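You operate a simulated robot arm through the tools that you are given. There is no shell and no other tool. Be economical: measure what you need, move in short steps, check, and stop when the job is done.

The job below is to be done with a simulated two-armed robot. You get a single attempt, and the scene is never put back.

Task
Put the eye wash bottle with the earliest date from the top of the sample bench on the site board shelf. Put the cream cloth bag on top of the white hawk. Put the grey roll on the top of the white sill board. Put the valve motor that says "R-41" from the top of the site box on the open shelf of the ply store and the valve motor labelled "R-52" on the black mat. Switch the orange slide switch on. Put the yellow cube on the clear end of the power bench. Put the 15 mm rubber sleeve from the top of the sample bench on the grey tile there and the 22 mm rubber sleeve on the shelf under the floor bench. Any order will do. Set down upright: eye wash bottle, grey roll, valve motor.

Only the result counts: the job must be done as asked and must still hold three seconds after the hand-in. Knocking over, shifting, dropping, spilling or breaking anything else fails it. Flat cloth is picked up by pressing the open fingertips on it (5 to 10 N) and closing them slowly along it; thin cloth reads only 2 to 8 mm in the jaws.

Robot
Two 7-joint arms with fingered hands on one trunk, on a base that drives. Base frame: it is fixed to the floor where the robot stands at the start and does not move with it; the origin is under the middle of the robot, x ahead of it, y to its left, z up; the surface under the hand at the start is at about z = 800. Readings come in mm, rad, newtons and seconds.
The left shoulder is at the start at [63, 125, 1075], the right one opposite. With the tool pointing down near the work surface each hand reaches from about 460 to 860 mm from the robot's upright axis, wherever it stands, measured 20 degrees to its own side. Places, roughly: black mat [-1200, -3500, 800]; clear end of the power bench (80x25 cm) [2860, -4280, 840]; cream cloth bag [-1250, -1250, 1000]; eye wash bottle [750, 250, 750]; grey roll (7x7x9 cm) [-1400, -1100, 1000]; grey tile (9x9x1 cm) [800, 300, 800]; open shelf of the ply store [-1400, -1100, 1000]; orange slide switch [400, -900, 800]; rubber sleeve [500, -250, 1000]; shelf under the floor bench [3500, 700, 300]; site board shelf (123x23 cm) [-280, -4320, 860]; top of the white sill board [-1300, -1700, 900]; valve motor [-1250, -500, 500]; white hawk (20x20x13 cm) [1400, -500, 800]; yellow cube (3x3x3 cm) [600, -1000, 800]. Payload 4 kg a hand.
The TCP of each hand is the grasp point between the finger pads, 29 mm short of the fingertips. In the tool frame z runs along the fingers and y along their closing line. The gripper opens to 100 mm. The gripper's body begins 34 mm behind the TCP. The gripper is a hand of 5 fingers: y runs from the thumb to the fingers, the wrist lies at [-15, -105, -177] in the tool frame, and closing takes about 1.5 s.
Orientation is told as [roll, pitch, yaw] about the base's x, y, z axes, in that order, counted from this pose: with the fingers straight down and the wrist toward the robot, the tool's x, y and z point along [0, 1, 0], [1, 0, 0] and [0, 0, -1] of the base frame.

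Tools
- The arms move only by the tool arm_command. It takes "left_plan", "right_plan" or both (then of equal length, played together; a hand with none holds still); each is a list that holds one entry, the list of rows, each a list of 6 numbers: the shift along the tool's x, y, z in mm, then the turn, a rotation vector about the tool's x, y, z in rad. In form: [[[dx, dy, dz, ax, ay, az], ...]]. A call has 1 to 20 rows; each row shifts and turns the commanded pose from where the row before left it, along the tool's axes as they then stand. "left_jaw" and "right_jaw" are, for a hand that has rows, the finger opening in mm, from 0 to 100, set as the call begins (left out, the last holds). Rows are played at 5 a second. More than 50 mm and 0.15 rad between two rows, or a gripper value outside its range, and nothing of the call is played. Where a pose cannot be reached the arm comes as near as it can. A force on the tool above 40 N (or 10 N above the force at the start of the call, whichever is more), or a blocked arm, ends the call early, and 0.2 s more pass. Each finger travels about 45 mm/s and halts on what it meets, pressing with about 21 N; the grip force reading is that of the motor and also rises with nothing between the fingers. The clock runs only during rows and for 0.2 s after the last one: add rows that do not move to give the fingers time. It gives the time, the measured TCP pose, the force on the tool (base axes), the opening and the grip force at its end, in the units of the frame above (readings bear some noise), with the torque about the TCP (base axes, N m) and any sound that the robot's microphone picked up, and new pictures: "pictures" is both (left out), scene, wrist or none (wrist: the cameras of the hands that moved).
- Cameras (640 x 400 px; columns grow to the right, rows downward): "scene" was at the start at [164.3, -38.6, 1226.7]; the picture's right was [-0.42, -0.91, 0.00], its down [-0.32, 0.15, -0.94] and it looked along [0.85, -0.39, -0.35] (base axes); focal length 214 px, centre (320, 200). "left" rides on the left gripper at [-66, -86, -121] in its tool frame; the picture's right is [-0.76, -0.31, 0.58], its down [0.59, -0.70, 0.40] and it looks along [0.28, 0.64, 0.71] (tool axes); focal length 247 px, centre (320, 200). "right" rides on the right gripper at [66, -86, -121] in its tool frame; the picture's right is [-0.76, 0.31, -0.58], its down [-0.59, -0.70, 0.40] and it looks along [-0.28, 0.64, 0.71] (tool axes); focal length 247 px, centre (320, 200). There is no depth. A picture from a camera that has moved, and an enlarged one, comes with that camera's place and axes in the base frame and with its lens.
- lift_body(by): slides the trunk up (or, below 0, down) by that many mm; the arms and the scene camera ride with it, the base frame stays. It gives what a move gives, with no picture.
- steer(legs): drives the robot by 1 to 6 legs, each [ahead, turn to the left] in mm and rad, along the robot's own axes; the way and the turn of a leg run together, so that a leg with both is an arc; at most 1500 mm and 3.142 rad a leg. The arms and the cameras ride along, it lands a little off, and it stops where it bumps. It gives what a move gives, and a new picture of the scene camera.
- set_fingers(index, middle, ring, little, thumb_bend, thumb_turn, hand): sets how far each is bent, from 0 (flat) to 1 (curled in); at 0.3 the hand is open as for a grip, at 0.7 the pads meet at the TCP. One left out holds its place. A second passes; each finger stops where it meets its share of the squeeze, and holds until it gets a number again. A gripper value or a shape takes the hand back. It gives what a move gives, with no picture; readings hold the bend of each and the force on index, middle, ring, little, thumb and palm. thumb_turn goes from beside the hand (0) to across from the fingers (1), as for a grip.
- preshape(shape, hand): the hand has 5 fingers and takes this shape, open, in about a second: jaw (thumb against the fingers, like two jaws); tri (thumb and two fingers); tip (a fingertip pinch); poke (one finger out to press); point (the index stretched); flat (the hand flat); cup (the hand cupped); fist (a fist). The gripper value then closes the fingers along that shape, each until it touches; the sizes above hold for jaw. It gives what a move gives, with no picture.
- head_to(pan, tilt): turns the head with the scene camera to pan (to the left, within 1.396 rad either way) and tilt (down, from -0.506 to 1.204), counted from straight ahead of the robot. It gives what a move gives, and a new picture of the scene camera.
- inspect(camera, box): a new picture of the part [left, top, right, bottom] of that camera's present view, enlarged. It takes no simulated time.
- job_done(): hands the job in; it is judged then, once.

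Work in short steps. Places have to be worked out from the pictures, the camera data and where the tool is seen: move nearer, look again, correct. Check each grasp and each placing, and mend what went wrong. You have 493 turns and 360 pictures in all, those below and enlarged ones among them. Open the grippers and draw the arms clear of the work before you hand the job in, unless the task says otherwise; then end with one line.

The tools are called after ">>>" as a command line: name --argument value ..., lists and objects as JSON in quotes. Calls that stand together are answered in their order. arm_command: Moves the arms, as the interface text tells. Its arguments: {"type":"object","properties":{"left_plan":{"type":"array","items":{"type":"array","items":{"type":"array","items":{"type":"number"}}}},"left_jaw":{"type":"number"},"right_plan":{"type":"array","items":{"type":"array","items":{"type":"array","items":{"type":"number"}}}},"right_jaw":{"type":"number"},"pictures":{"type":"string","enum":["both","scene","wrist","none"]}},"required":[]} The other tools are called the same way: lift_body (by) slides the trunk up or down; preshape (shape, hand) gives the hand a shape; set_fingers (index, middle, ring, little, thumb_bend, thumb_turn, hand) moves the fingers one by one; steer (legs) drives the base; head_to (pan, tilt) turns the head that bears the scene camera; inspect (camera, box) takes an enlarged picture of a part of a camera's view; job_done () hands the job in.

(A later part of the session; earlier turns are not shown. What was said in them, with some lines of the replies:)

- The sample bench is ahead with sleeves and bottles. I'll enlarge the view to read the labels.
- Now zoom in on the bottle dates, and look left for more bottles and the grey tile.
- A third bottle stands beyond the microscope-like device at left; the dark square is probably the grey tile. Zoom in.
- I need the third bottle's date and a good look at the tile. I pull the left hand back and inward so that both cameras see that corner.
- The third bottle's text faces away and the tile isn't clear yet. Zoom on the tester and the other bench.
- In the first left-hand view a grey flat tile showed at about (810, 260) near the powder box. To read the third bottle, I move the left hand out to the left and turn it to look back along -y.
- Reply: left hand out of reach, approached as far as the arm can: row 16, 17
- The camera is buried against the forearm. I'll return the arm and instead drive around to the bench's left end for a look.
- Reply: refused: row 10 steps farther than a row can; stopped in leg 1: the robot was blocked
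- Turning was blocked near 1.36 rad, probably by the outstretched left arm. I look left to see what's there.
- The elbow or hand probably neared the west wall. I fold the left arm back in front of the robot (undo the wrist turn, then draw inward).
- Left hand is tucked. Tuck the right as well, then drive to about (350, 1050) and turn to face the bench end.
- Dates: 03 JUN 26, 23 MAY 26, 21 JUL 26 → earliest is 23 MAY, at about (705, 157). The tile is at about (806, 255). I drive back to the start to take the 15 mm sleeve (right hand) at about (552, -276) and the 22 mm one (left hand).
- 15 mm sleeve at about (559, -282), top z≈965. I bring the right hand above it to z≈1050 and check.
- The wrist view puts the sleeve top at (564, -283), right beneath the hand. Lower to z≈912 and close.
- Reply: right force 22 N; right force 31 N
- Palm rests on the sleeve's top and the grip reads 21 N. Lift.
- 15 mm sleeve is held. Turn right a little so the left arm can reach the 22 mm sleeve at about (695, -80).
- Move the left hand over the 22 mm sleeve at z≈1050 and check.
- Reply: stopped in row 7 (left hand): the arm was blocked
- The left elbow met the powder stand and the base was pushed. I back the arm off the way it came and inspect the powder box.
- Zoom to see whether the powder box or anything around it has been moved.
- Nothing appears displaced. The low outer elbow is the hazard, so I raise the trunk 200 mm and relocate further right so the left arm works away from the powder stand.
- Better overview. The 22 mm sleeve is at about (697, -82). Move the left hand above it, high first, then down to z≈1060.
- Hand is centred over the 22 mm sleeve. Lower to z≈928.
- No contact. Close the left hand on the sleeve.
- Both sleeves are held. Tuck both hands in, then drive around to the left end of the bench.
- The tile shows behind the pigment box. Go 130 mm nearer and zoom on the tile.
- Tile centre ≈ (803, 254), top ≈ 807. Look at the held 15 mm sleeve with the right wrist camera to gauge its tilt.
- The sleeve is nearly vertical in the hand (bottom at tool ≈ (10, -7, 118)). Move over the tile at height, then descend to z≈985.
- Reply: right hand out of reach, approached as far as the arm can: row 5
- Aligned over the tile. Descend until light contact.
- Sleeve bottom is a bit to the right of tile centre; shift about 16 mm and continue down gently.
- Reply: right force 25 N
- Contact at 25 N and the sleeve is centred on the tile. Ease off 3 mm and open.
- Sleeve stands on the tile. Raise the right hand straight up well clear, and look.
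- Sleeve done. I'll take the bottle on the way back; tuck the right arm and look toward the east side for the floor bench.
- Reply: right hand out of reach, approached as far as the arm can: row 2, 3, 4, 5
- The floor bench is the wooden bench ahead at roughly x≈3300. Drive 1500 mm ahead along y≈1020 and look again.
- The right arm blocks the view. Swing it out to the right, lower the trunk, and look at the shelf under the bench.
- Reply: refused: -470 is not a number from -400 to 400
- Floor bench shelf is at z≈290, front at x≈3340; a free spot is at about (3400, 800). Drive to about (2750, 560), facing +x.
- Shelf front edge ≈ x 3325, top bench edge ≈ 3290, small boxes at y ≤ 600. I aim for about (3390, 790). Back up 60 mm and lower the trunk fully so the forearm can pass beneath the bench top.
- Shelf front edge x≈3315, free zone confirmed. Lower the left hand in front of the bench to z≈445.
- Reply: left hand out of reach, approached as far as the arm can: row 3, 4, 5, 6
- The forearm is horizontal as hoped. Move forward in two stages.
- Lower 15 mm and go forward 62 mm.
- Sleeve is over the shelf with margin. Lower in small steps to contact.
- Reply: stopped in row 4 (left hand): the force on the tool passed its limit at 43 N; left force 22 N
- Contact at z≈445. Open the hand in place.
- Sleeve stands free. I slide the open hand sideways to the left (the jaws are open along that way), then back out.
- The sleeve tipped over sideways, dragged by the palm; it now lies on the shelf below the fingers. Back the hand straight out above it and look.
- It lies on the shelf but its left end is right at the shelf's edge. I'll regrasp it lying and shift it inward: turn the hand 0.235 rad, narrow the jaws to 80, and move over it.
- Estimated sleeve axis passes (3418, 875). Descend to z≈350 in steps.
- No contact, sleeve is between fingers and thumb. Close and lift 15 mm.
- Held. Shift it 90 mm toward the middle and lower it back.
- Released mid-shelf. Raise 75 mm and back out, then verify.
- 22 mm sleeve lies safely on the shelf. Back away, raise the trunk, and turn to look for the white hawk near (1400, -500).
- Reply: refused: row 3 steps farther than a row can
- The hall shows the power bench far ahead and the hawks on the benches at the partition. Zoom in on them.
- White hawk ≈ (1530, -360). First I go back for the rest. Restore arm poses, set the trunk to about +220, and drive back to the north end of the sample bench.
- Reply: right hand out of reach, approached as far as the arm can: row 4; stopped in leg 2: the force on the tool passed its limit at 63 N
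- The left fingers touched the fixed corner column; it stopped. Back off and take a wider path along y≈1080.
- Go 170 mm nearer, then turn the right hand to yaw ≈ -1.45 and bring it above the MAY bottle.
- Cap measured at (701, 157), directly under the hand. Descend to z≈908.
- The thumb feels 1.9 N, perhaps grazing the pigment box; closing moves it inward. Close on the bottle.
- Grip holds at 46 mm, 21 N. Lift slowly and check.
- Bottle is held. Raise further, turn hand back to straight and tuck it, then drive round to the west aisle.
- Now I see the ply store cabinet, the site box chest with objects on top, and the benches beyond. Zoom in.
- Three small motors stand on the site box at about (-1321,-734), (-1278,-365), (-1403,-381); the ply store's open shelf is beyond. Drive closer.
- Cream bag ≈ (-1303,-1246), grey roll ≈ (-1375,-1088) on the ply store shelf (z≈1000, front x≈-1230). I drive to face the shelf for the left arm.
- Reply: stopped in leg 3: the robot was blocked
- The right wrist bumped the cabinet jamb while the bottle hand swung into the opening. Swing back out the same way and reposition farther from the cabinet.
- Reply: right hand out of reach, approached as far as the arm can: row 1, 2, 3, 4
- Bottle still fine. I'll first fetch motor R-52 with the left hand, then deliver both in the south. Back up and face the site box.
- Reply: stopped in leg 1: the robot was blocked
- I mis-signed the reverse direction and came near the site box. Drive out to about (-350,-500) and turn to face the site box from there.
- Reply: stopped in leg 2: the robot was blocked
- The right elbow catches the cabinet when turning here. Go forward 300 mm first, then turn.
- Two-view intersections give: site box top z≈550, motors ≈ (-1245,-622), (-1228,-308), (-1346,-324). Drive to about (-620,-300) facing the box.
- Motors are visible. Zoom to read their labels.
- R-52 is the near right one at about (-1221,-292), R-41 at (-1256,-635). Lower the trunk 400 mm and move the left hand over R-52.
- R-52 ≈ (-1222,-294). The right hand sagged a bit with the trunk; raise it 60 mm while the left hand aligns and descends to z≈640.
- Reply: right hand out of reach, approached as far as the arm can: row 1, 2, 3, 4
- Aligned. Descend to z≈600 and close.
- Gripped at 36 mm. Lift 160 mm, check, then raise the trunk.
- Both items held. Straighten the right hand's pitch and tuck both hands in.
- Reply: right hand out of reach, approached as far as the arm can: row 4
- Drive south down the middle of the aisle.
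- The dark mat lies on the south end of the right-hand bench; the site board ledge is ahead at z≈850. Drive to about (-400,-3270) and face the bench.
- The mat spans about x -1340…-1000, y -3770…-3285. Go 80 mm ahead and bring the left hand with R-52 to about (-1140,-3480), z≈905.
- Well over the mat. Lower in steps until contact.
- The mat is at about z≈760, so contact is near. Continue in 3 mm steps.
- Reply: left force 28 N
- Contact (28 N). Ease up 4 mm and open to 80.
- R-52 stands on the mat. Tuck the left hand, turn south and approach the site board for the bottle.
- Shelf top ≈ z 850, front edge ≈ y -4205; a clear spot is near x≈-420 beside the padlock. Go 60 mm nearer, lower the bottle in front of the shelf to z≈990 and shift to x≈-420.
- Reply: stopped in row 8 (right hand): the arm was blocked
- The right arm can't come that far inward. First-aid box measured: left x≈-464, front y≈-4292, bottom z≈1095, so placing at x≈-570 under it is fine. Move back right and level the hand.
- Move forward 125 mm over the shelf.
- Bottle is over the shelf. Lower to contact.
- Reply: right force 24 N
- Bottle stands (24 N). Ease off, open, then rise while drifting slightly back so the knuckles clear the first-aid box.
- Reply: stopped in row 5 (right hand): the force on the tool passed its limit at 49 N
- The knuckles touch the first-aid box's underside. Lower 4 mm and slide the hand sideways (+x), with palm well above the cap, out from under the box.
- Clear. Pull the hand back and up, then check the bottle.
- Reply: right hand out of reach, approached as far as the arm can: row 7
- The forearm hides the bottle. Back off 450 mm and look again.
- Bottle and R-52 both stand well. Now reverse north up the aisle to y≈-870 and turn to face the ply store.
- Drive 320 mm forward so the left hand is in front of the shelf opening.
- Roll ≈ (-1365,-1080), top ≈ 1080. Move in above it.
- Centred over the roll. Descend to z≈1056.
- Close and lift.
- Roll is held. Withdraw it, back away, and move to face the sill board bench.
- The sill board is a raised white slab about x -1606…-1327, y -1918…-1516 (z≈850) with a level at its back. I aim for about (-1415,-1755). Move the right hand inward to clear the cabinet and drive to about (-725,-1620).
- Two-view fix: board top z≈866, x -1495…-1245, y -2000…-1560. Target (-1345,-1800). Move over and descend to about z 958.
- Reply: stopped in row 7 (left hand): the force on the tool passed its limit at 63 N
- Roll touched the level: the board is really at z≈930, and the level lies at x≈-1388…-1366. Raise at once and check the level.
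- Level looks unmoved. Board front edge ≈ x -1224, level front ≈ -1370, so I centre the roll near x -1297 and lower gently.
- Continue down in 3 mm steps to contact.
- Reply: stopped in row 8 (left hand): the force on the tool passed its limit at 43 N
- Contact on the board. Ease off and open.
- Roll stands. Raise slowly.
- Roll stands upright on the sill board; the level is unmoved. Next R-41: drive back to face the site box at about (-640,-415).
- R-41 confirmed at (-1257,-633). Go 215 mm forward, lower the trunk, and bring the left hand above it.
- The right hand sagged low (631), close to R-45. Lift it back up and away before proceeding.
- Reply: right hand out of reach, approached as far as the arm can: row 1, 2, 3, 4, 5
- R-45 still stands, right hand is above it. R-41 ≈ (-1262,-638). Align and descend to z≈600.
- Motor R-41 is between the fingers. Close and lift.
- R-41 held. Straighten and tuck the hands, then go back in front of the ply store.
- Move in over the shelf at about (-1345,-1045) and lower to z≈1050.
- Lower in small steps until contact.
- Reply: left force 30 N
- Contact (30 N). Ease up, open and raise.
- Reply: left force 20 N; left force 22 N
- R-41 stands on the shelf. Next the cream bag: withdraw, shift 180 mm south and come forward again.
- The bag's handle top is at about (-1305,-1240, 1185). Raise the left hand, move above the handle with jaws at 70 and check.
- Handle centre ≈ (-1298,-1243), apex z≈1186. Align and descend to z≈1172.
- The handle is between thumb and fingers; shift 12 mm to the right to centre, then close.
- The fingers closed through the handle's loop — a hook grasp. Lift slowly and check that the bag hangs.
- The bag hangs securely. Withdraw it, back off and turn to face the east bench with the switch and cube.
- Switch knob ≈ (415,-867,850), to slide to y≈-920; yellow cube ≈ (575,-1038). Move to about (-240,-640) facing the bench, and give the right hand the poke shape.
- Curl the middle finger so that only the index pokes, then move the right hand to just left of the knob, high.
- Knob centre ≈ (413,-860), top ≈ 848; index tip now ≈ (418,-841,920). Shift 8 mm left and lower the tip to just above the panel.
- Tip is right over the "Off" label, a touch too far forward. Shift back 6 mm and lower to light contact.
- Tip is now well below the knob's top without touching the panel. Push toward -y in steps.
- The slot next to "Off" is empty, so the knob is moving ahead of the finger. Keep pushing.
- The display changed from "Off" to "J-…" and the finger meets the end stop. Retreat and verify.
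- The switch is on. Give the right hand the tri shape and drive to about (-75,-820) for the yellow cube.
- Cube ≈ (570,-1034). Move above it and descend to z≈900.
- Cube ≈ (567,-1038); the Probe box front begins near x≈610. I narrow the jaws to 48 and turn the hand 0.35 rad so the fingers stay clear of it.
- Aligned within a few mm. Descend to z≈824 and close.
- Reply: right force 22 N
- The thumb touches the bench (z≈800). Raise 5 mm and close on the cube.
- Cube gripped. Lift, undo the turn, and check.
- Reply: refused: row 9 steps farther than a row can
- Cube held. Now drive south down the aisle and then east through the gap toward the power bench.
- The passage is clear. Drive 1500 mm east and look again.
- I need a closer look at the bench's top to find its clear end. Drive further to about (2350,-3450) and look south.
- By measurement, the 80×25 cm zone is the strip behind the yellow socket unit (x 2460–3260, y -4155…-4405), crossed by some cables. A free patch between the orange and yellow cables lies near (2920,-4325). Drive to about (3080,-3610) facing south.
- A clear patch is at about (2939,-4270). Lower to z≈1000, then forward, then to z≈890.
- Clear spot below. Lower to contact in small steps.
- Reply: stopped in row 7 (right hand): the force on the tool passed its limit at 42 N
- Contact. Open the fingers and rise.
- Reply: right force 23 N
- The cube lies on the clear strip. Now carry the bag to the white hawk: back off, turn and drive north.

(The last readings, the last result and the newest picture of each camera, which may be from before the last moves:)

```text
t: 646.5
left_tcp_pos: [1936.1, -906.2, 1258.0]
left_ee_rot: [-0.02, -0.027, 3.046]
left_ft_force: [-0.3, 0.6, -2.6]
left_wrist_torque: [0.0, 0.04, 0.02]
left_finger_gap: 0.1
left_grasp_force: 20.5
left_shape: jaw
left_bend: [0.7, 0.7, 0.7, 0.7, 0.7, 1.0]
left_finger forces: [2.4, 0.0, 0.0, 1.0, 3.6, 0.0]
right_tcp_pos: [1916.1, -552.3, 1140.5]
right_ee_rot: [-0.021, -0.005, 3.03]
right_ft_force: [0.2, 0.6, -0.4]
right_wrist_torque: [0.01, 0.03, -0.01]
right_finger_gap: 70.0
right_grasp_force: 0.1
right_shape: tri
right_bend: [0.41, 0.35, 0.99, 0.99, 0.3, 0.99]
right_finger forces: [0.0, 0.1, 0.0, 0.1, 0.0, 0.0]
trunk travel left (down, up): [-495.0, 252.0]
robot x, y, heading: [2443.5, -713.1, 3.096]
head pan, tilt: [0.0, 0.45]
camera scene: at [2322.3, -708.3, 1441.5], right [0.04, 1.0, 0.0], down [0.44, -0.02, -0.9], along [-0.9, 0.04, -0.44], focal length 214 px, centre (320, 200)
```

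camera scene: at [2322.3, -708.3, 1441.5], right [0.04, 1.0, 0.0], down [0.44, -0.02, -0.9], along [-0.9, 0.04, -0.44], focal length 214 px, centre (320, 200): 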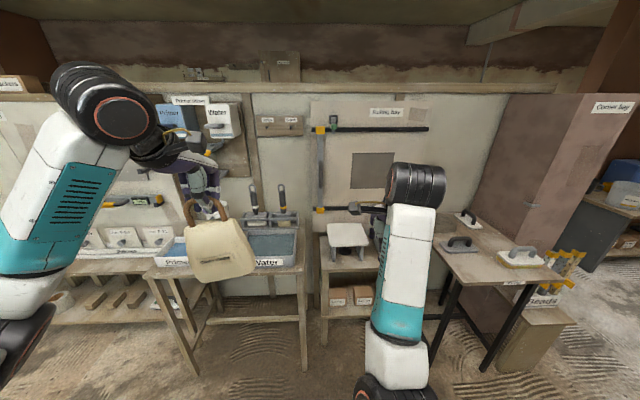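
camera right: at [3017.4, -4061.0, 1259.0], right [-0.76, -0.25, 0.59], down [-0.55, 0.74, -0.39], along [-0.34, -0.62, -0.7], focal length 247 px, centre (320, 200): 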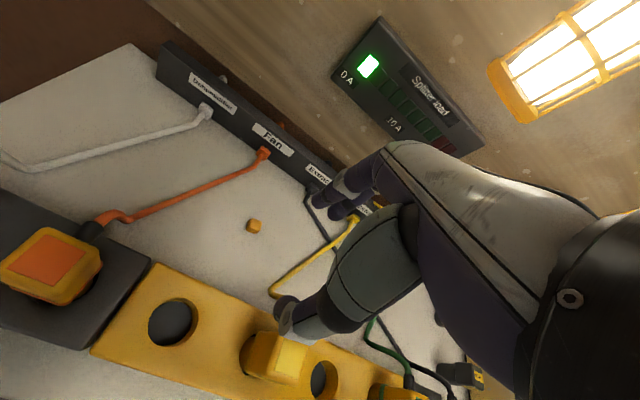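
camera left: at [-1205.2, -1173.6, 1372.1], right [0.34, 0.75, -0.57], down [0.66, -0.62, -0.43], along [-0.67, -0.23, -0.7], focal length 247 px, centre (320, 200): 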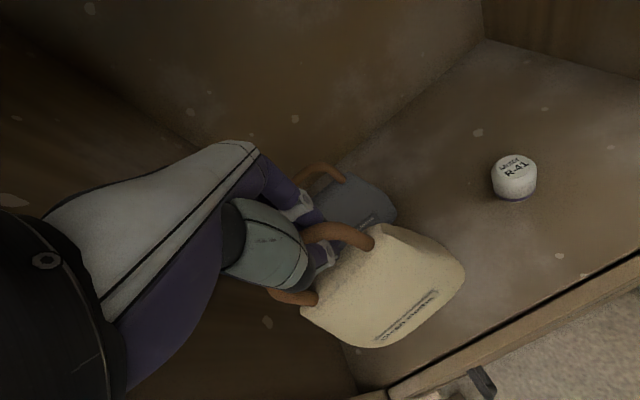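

White hawk top ≈ (1381,-522, ~778). Drive to about (2070,-370) facing it.

>>> steer --legs '[[0, -0.698], [505, 0], [0, 0.74]]'

>>> head_to --pan 0.2 --tilt 0.75

>>> inspect --camera "left" --box '[0, 0, 640, 400]'

```text
t: 653.4
left_tcp_pos: [1578.8, -588.4, 1258.0]
left_ee_rot: [-0.022, -0.029, 3.087]
left_ft_force: [1.2, -0.3, -3.0]
left_wrist_torque: [0.01, 0.02, -0.01]
left_finger_gap: 0.1
left_grasp_force: 21.0
left_shape: jaw
left_bend: [0.7, 0.7, 0.7, 0.7, 0.7, 1.0]
left_finger forces: [2.5, 0.0, 0.1, 1.0, 3.9, 0.0]
right_tcp_pos: [1542.8, -234.0, 1139.3]
right_ee_rot: [-0.021, -0.004, 3.073]
right_ft_force: [-0.7, -1.1, -0.9]
right_wrist_torque: [0.0, 0.01, 0.04]
right_finger_gap: 69.9
right_grasp_force: 0.1
right_shape: tri
right_bend: [0.41, 0.35, 0.99, 0.99, 0.3, 0.99]
right_finger forces: [0.0, 0.0, 0.0, 0.1, 0.0, 0.0]
trunk travel left (down, up): [-495.0, 252.0]
robot x, y, heading: [2082.0, -376.4, 3.136]
head pan, tilt: [0.0, 0.45]
camera scene: at [1955.1, -373.8, 1441.6], right [0.0, 1.0, 0.0], down [0.44, 0.0, -0.9], along [-0.9, 0.0, -0.44], focal length 214 px, centre (320, 200)
```

scene: 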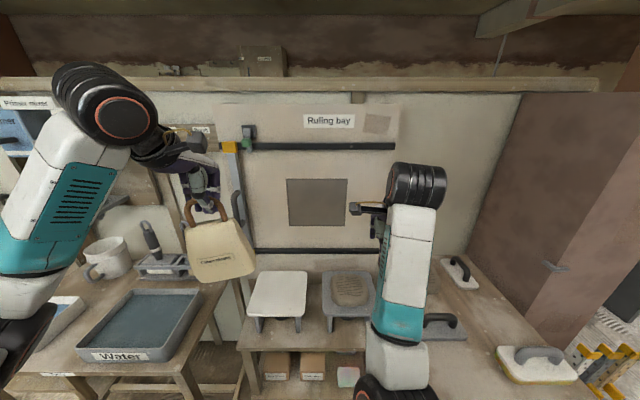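

```text
t: 654.2
left_tcp_pos: [1577.6, -588.0, 1258.2]
left_ee_rot: [-0.021, -0.025, 3.086]
left_ft_force: [0.2, 0.7, -2.7]
left_wrist_torque: [-0.04, -0.02, 0.01]
left_finger_gap: 0.0
left_grasp_force: 21.0
left_shape: jaw
left_bend: [0.7, 0.7, 0.7, 0.7, 0.7, 1.0]
left_finger forces: [2.6, 0.1, 0.0, 1.0, 3.9, 0.0]
right_tcp_pos: [1542.8, -234.5, 1138.6]
right_ee_rot: [-0.021, -0.005, 3.071]
right_ft_force: [0.3, 0.8, -0.1]
right_wrist_torque: [-0.02, 0.01, 0.03]
right_finger_gap: 69.9
right_grasp_force: 0.0
right_shape: tri
right_bend: [0.41, 0.35, 0.99, 0.99, 0.3, 0.99]
right_finger forces: [0.0, 0.0, 0.0, 0.1, 0.1, 0.0]
trunk travel left (down, up): [-495.0, 252.0]
robot x, y, heading: [2079.6, -374.4, 3.145]
head pan, tilt: [0.201, 0.75]
camera scene: at [1965.7, -390.0, 1415.2], right [-0.2, 0.98, 0.0], down [0.67, 0.13, -0.73], along [-0.72, -0.14, -0.68], focal length 214 px, centre (320, 200)
```

scene: 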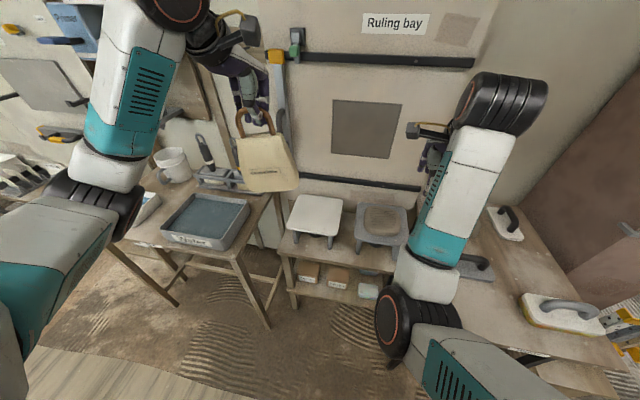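

```text
1.00 times, centred on (320, 200) of left (not enlarged: the box is as wide or as high as the picture)
camera zoom: at [1670.2, -529.6, 1378.2], right [0.33, 0.75, -0.57], down [0.66, -0.62, -0.43], along [-0.67, -0.23, -0.7], focal length 247 px, centre (320, 200)
```

zoom: 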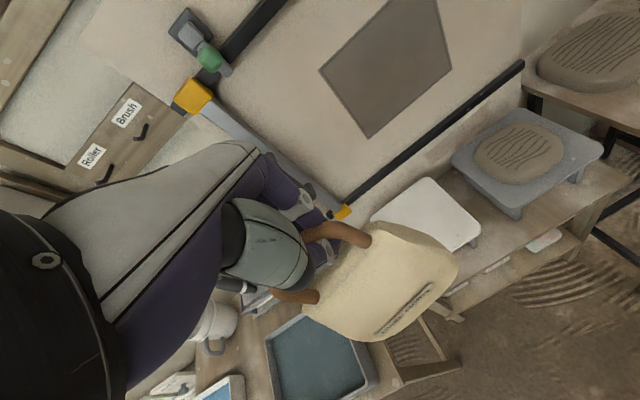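

Hawk centre ≈ (1388,-515), top z≈785, 20×19 cm. Move the bag above it and lower to TCP z≈1000.

>>> arm_command --left_plan '[[[-13, 39, 0, 0, 0, 0], [-13, 39, 0, 0, 0, 0], [-12, 39, 0, 0, 0, 0], [-12, 39, 0, 0, 0, 0], [-12, 38, 0, 0, 0, 0], [0, 0, 40, 0, 0, 0], [0, 0, 40, 0, 0, 0], [0, 0, 40, 0, 0, 0], [0, 0, 40, 0, 0, 0], [0, 0, 40, 0, 0, 0], [0, 0, 40, 0, 0, 0], [0, 0, 0, 0, 0, 0]]]' --pictures "both"

```text
t: 656.8
left_tcp_pos: [1381.5, -511.0, 1023.6]
left_ee_rot: [-0.02, -0.027, 3.088]
left_ft_force: [-0.7, -0.3, -3.1]
left_wrist_torque: [0.0, 0.03, 0.0]
left_finger_gap: 0.2
left_grasp_force: 20.9
left_shape: jaw
left_bend: [0.7, 0.7, 0.7, 0.7, 0.7, 1.0]
left_finger forces: [2.5, 0.0, 0.2, 1.1, 4.5, 0.1]
right_tcp_pos: [1543.2, -234.4, 1139.0]
right_ee_rot: [-0.021, -0.006, 3.073]
right_ft_force: [0.2, -0.2, 0.0]
right_wrist_torque: [0.01, 0.01, -0.02]
right_finger_gap: 69.8
right_grasp_force: 0.0
right_shape: tri
right_bend: [0.41, 0.35, 0.99, 0.99, 0.3, 0.99]
right_finger forces: [0.1, 0.0, 0.0, 0.0, 0.1, 0.1]
trunk travel left (down, up): [-495.0, 252.0]
robot x, y, heading: [2076.1, -371.6, 3.142]
head pan, tilt: [0.201, 0.75]
camera scene: at [1965.7, -390.0, 1415.2], right [-0.2, 0.98, 0.0], down [0.67, 0.14, -0.73], along [-0.72, -0.14, -0.68], focal length 214 px, centre (320, 200)
camera left: at [1473.7, -452.2, 1143.7], right [0.33, 0.75, -0.57], down [0.66, -0.62, -0.43], along [-0.67, -0.23, -0.7], focal length 247 px, centre (320, 200)
```

scene: 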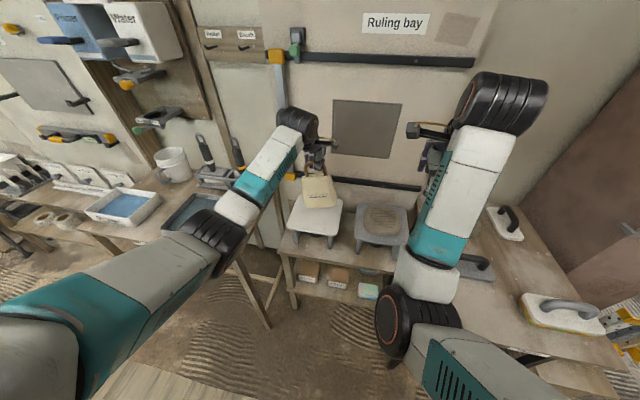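
left: 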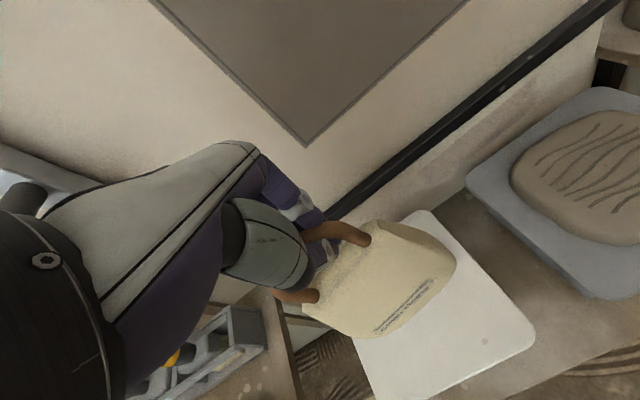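

Bag is centred over the hawk. Lower until the bag's weight comes off.

>>> arm_command --left_plan '[[[0, 2, 15, 0, 0, 0], [0, 0, 10, 0, 0, 0], [0, 0, 8, 0, 0, 0], [0, 0, 6, 0, 0, 0], [0, 0, 5, 0, 0, 0], [0, 0, 0, 0, 0, 0]]]' --pictures "wrist"

```text
t: 658.2
left_tcp_pos: [1378.5, -509.6, 980.1]
left_ee_rot: [-0.019, -0.027, 3.088]
left_ft_force: [0.8, -0.1, -2.7]
left_wrist_torque: [-0.03, -0.02, 0.02]
left_finger_gap: 0.0
left_grasp_force: 21.0
left_shape: jaw
left_bend: [0.7, 0.7, 0.7, 0.7, 0.7, 1.0]
left_finger forces: [2.6, 0.0, 0.1, 1.2, 4.3, 0.0]
right_tcp_pos: [1542.2, -234.6, 1139.3]
right_ee_rot: [-0.02, -0.007, 3.074]
right_ft_force: [0.5, 0.5, -0.2]
right_wrist_torque: [-0.01, -0.02, -0.01]
right_finger_gap: 69.8
right_grasp_force: 0.0
right_shape: tri
right_bend: [0.41, 0.35, 0.99, 0.99, 0.3, 0.99]
right_finger forces: [0.0, 0.0, 0.0, 0.0, 0.0, 0.0]
trunk travel left (down, up): [-495.0, 252.0]
robot x, y, heading: [2078.2, -373.6, 3.142]
head pan, tilt: [0.201, 0.75]
camera left: at [1470.3, -450.8, 1100.3], right [0.33, 0.75, -0.57], down [0.66, -0.62, -0.43], along [-0.67, -0.23, -0.7], focal length 247 px, centre (320, 200)
```

left: 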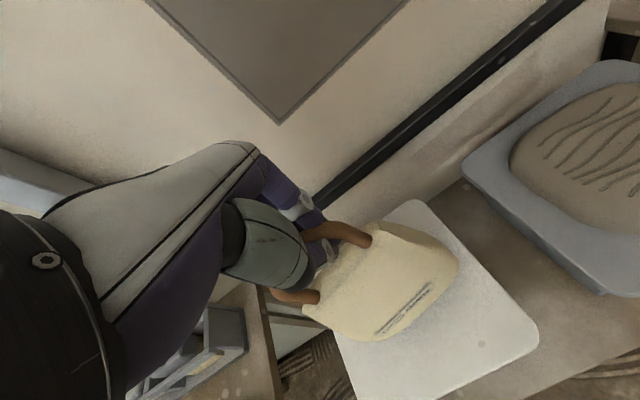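

>>> arm_command --left_plan '[[[0, 0, 4, 0, 0, 0], [0, 0, 4, 0, 0, 0], [0, 0, 4, 0, 0, 0], [0, 0, 4, 0, 0, 0], [0, 0, 4, 0, 0, 0], [0, 0, 0, 0, 0, 0]]]' --pictures "none"

```text
t: 659.6
left_tcp_pos: [1377.9, -508.8, 960.6]
left_ee_rot: [-0.023, -0.028, 3.088]
left_ft_force: [1.2, -0.1, 0.5]
left_wrist_torque: [0.01, -0.03, 0.01]
left_finger_gap: 0.0
left_grasp_force: 21.0
left_shape: jaw
left_bend: [0.7, 0.7, 0.7, 0.7, 0.7, 1.0]
left_finger forces: [0.5, 0.1, 0.1, 0.5, 0.8, 0.0]
right_tcp_pos: [1542.3, -233.4, 1140.9]
right_ee_rot: [-0.021, -0.004, 3.071]
right_ft_force: [-0.5, -0.2, 1.1]
right_wrist_torque: [0.0, 0.01, -0.03]
right_finger_gap: 69.9
right_grasp_force: 0.1
right_shape: tri
right_bend: [0.41, 0.35, 0.99, 0.99, 0.3, 0.99]
right_finger forces: [0.0, 0.0, 0.0, 0.0, 0.0, 0.1]
trunk travel left (down, up): [-495.0, 252.0]
robot x, y, heading: [2082.0, -371.4, 3.145]
head pan, tilt: [0.201, 0.75]
```

The weight is off. Check how the bag stands.

>>> inspect --camera "left" --box '[220, 160, 560, 400]'

>>> inspect --camera "scene" --box '[260, 100, 420, 270]'

```text
1.67 times, centred on (390, 280) of left
camera zoom: at [1470.3, -449.7, 1081.1], right [0.33, 0.75, -0.57], down [0.66, -0.62, -0.43], along [-0.67, -0.23, -0.7], focal length 412 px, centre (203, 67)
```

zoom: 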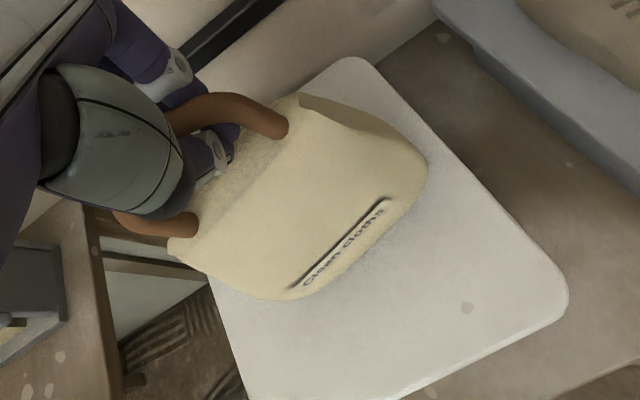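

```text
2.35 times, centred on (340, 185) of scene
camera zoom: at [1966.0, -389.7, 1415.2], right [-0.2, 0.98, 0.0], down [0.67, 0.13, -0.73], along [-0.72, -0.14, -0.68], focal length 505 px, centre (273, 235)
```

zoom: 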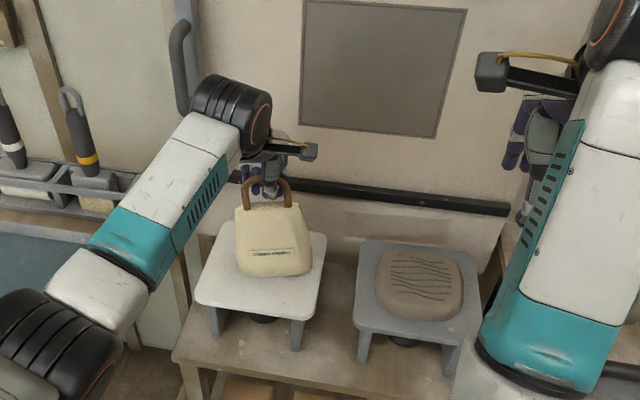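

The bag stands upright inside the hawk's top. Open and raise the hand straight up.

>>> arm_command --left_plan '[[[0, 0, 3, 0, 0, 0], [0, 0, 0, 0, 0, 0], [0, 0, 0, 0, 0, 0], [0, 0, 0, 0, 0, 0], [0, 0, 0, 0, 0, 0], [0, 0, 0, 0, 0, 0], [0, 0, 0, 0, 0, 0]]]' --left_jaw 75 --pictures "wrist"

```text
t: 661.2
left_tcp_pos: [1380.0, -508.2, 957.8]
left_ee_rot: [-0.02, -0.028, 3.087]
left_ft_force: [0.3, -0.5, 0.7]
left_wrist_torque: [-0.04, 0.04, -0.03]
left_finger_gap: 74.7
left_grasp_force: 0.1
left_shape: jaw
left_bend: [0.4, 0.34, 0.25, 0.39, 0.31, 0.99]
left_finger forces: [0.0, 0.1, 0.0, 0.1, 0.1, 0.0]
right_tcp_pos: [1542.8, -234.8, 1140.1]
right_ee_rot: [-0.022, -0.004, 3.072]
right_ft_force: [-0.1, -0.2, 0.5]
right_wrist_torque: [-0.02, 0.04, -0.01]
right_finger_gap: 70.0
right_grasp_force: 0.1
right_shape: tri
right_bend: [0.41, 0.35, 0.99, 0.99, 0.3, 0.99]
right_finger forces: [0.0, 0.1, 0.0, 0.1, 0.0, 0.1]
trunk travel left (down, up): [-495.0, 252.0]
robot x, y, heading: [2079.5, -374.4, 3.138]
head pan, tilt: [0.201, 0.75]
camera left: at [1470.3, -449.8, 1078.6], right [0.33, 0.75, -0.57], down [0.66, -0.62, -0.43], along [-0.67, -0.23, -0.7], focal length 247 px, centre (320, 200)
```

left: 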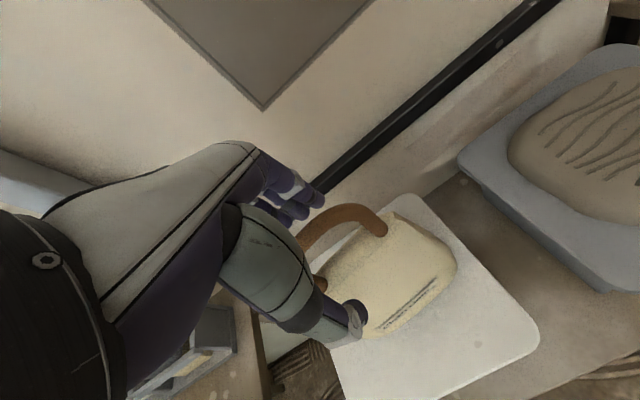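

>>> arm_command --left_plan '[[[0, 0, -10, 0, 0, 0], [0, 0, -20, 0, 0, 0], [0, 0, -30, 0, 0, 0], [0, 0, -40, 0, 0, 0], [0, 0, -45, 0, 0, 0], [0, 0, -45, 0, 0, 0], [0, -45, 0, 0, 0, 0], [0, -45, 0, 0, 0, 0], [0, -45, 0, 0, 0, 0], [0, 0, 0, 0, 0, 0]]]' --pictures "both"

>>> inspect --camera "scene" --box '[240, 120, 420, 280]'

```text
t: 663.4
left_tcp_pos: [1517.1, -520.1, 1143.7]
left_ee_rot: [-0.021, -0.028, 3.087]
left_ft_force: [-0.2, 0.2, -0.4]
left_wrist_torque: [-0.01, -0.02, 0.01]
left_finger_gap: 74.8
left_grasp_force: 0.1
left_shape: jaw
left_bend: [0.39, 0.34, 0.25, 0.39, 0.3, 0.99]
left_finger forces: [0.0, 0.0, 0.0, 0.0, 0.1, 0.0]
right_tcp_pos: [1541.7, -232.9, 1138.3]
right_ee_rot: [-0.02, -0.004, 3.072]
right_ft_force: [-0.3, 0.6, 0.1]
right_wrist_torque: [0.01, -0.02, -0.01]
right_finger_gap: 69.9
right_grasp_force: 0.1
right_shape: tri
right_bend: [0.41, 0.35, 0.99, 0.99, 0.3, 0.99]
right_finger forces: [0.0, 0.1, 0.0, 0.0, 0.0, 0.0]
trunk travel left (down, up): [-495.0, 252.0]
robot x, y, heading: [2079.7, -373.8, 3.137]
head pan, tilt: [0.201, 0.75]
camera scene: at [1965.3, -389.6, 1415.1], right [-0.2, 0.98, 0.0], down [0.67, 0.13, -0.73], along [-0.72, -0.14, -0.68], focal length 214 px, centre (320, 200)
camera left: at [1609.5, -461.3, 1263.6], right [0.33, 0.75, -0.57], down [0.66, -0.62, -0.43], along [-0.67, -0.23, -0.7], focal length 247 px, centre (320, 200)
```

scene: 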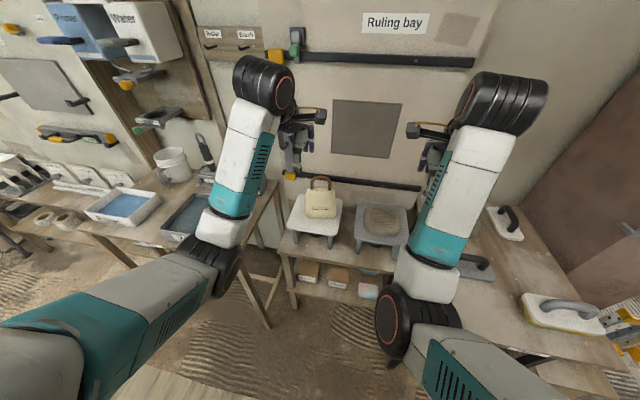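
left: 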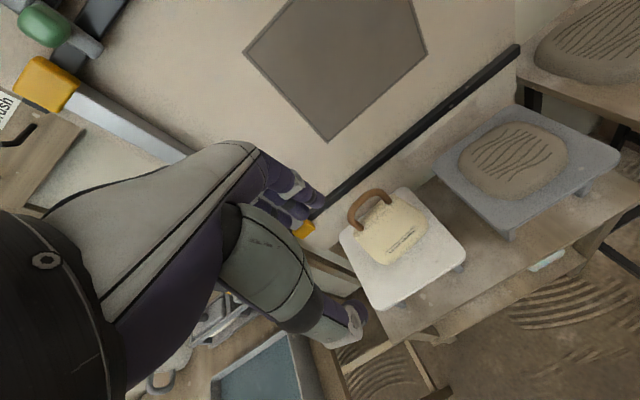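

```text
2.50 times, centred on (330, 200) of scene
camera zoom: at [1965.3, -389.6, 1415.1], right [-0.2, 0.98, 0.0], down [0.67, 0.13, -0.73], along [-0.72, -0.14, -0.68], focal length 536 px, centre (295, 200)
```

zoom: 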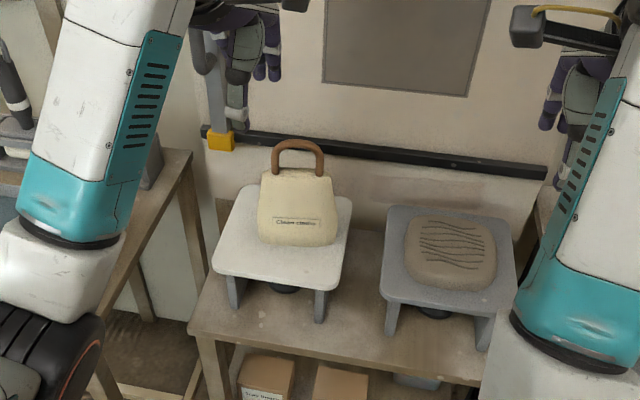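

The bag stands on the white hawk; everything has been placed. Back away so the arms are clear, then hand in.

>>> steer --legs '[[-400, 0]]'

>>> preshape --hand "right" --shape "jaw"

>>> inspect --camera "scene" --box '[200, 100, 440, 280]'

```text
t: 665.9
left_tcp_pos: [1919.8, -519.1, 1144.5]
left_ee_rot: [-0.021, -0.029, 3.086]
left_ft_force: [-0.2, 0.7, -0.1]
left_wrist_torque: [0.02, -0.02, 0.03]
left_finger_gap: 74.3
left_grasp_force: 0.1
left_shape: jaw
left_bend: [0.39, 0.34, 0.25, 0.39, 0.3, 0.99]
left_finger forces: [0.0, 0.1, 0.0, 0.0, 0.0, 0.0]
right_tcp_pos: [1945.8, -233.6, 1139.8]
right_ee_rot: [-0.022, -0.006, 3.069]
right_ft_force: [0.4, 0.0, -0.5]
right_wrist_torque: [-0.01, 0.01, -0.02]
right_finger_gap: 69.8
right_grasp_force: 0.0
right_shape: tri
right_bend: [0.41, 0.35, 0.99, 0.99, 0.3, 0.99]
right_finger forces: [0.0, 0.0, 0.0, 0.0, 0.0, 0.0]
trunk travel left (down, up): [-495.0, 252.0]
robot x, y, heading: [2481.6, -371.6, 3.14]
head pan, tilt: [0.201, 0.75]
camera scene: at [2368.7, -390.6, 1415.3], right [-0.2, 0.98, 0.0], down [0.67, 0.13, -0.73], along [-0.72, -0.14, -0.68], focal length 214 px, centre (320, 200)
```

scene: 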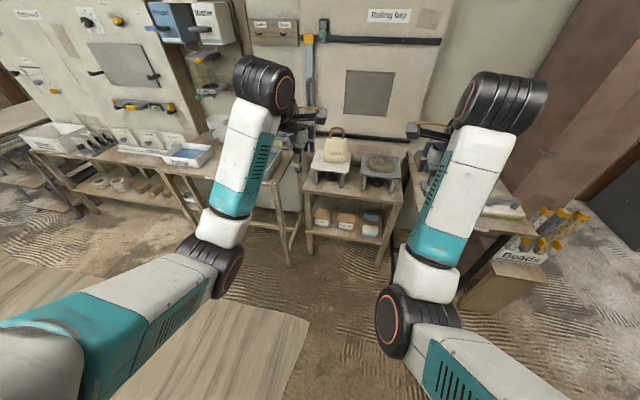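

```text
t: 666.8
left_tcp_pos: [1918.9, -520.2, 1144.2]
left_ee_rot: [-0.021, -0.029, 3.088]
left_ft_force: [-0.3, -1.1, 0.7]
left_wrist_torque: [0.01, -0.01, -0.02]
left_finger_gap: 75.1
left_grasp_force: 0.1
left_shape: jaw
left_bend: [0.39, 0.34, 0.25, 0.39, 0.3, 0.99]
left_finger forces: [0.1, 0.1, 0.0, 0.0, 0.1, 0.0]
right_tcp_pos: [1944.9, -235.0, 1139.8]
right_ee_rot: [-0.02, -0.005, 3.071]
right_ft_force: [0.3, 0.1, -0.6]
right_wrist_torque: [0.0, 0.01, -0.01]
right_finger_gap: 100.1
right_grasp_force: 0.0
right_shape: jaw
right_bend: [0.3, 0.3, 0.3, 0.3, 0.3, 0.98]
right_finger forces: [0.1, 0.1, 0.0, 0.0, 0.1, 0.0]
trunk travel left (down, up): [-495.0, 252.0]
robot x, y, heading: [2479.4, -374.7, 3.137]
head pan, tilt: [0.201, 0.75]
```

```text
2.22 times, centred on (320, 190) of scene
camera zoom: at [2367.8, -390.6, 1415.2], right [-0.2, 0.98, 0.0], down [0.67, 0.13, -0.73], along [-0.72, -0.14, -0.68], focal length 477 px, centre (320, 222)
```

zoom: 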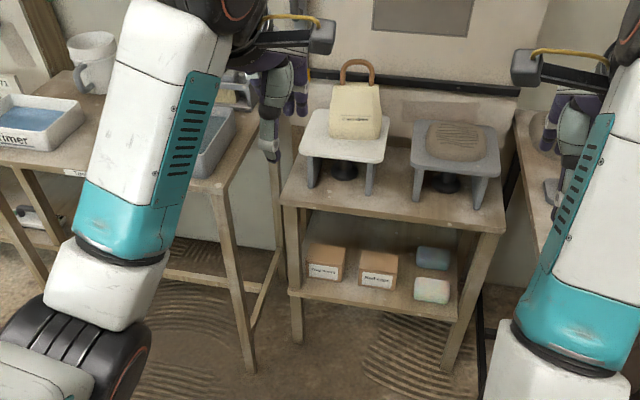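

All items are placed and at rest, with both hands open and clear. Handing in.

>>> job_done

```text
The job is handed in.
```

All eight placements and the switch are done and the job is handed in. Two notes: the 22 mm sleeve tipped over on the floor bench shelf, so I left it lying there in mid-shelf, and the robot bumped some fixtures while moving; nothing looked moved in the pictures I checked.
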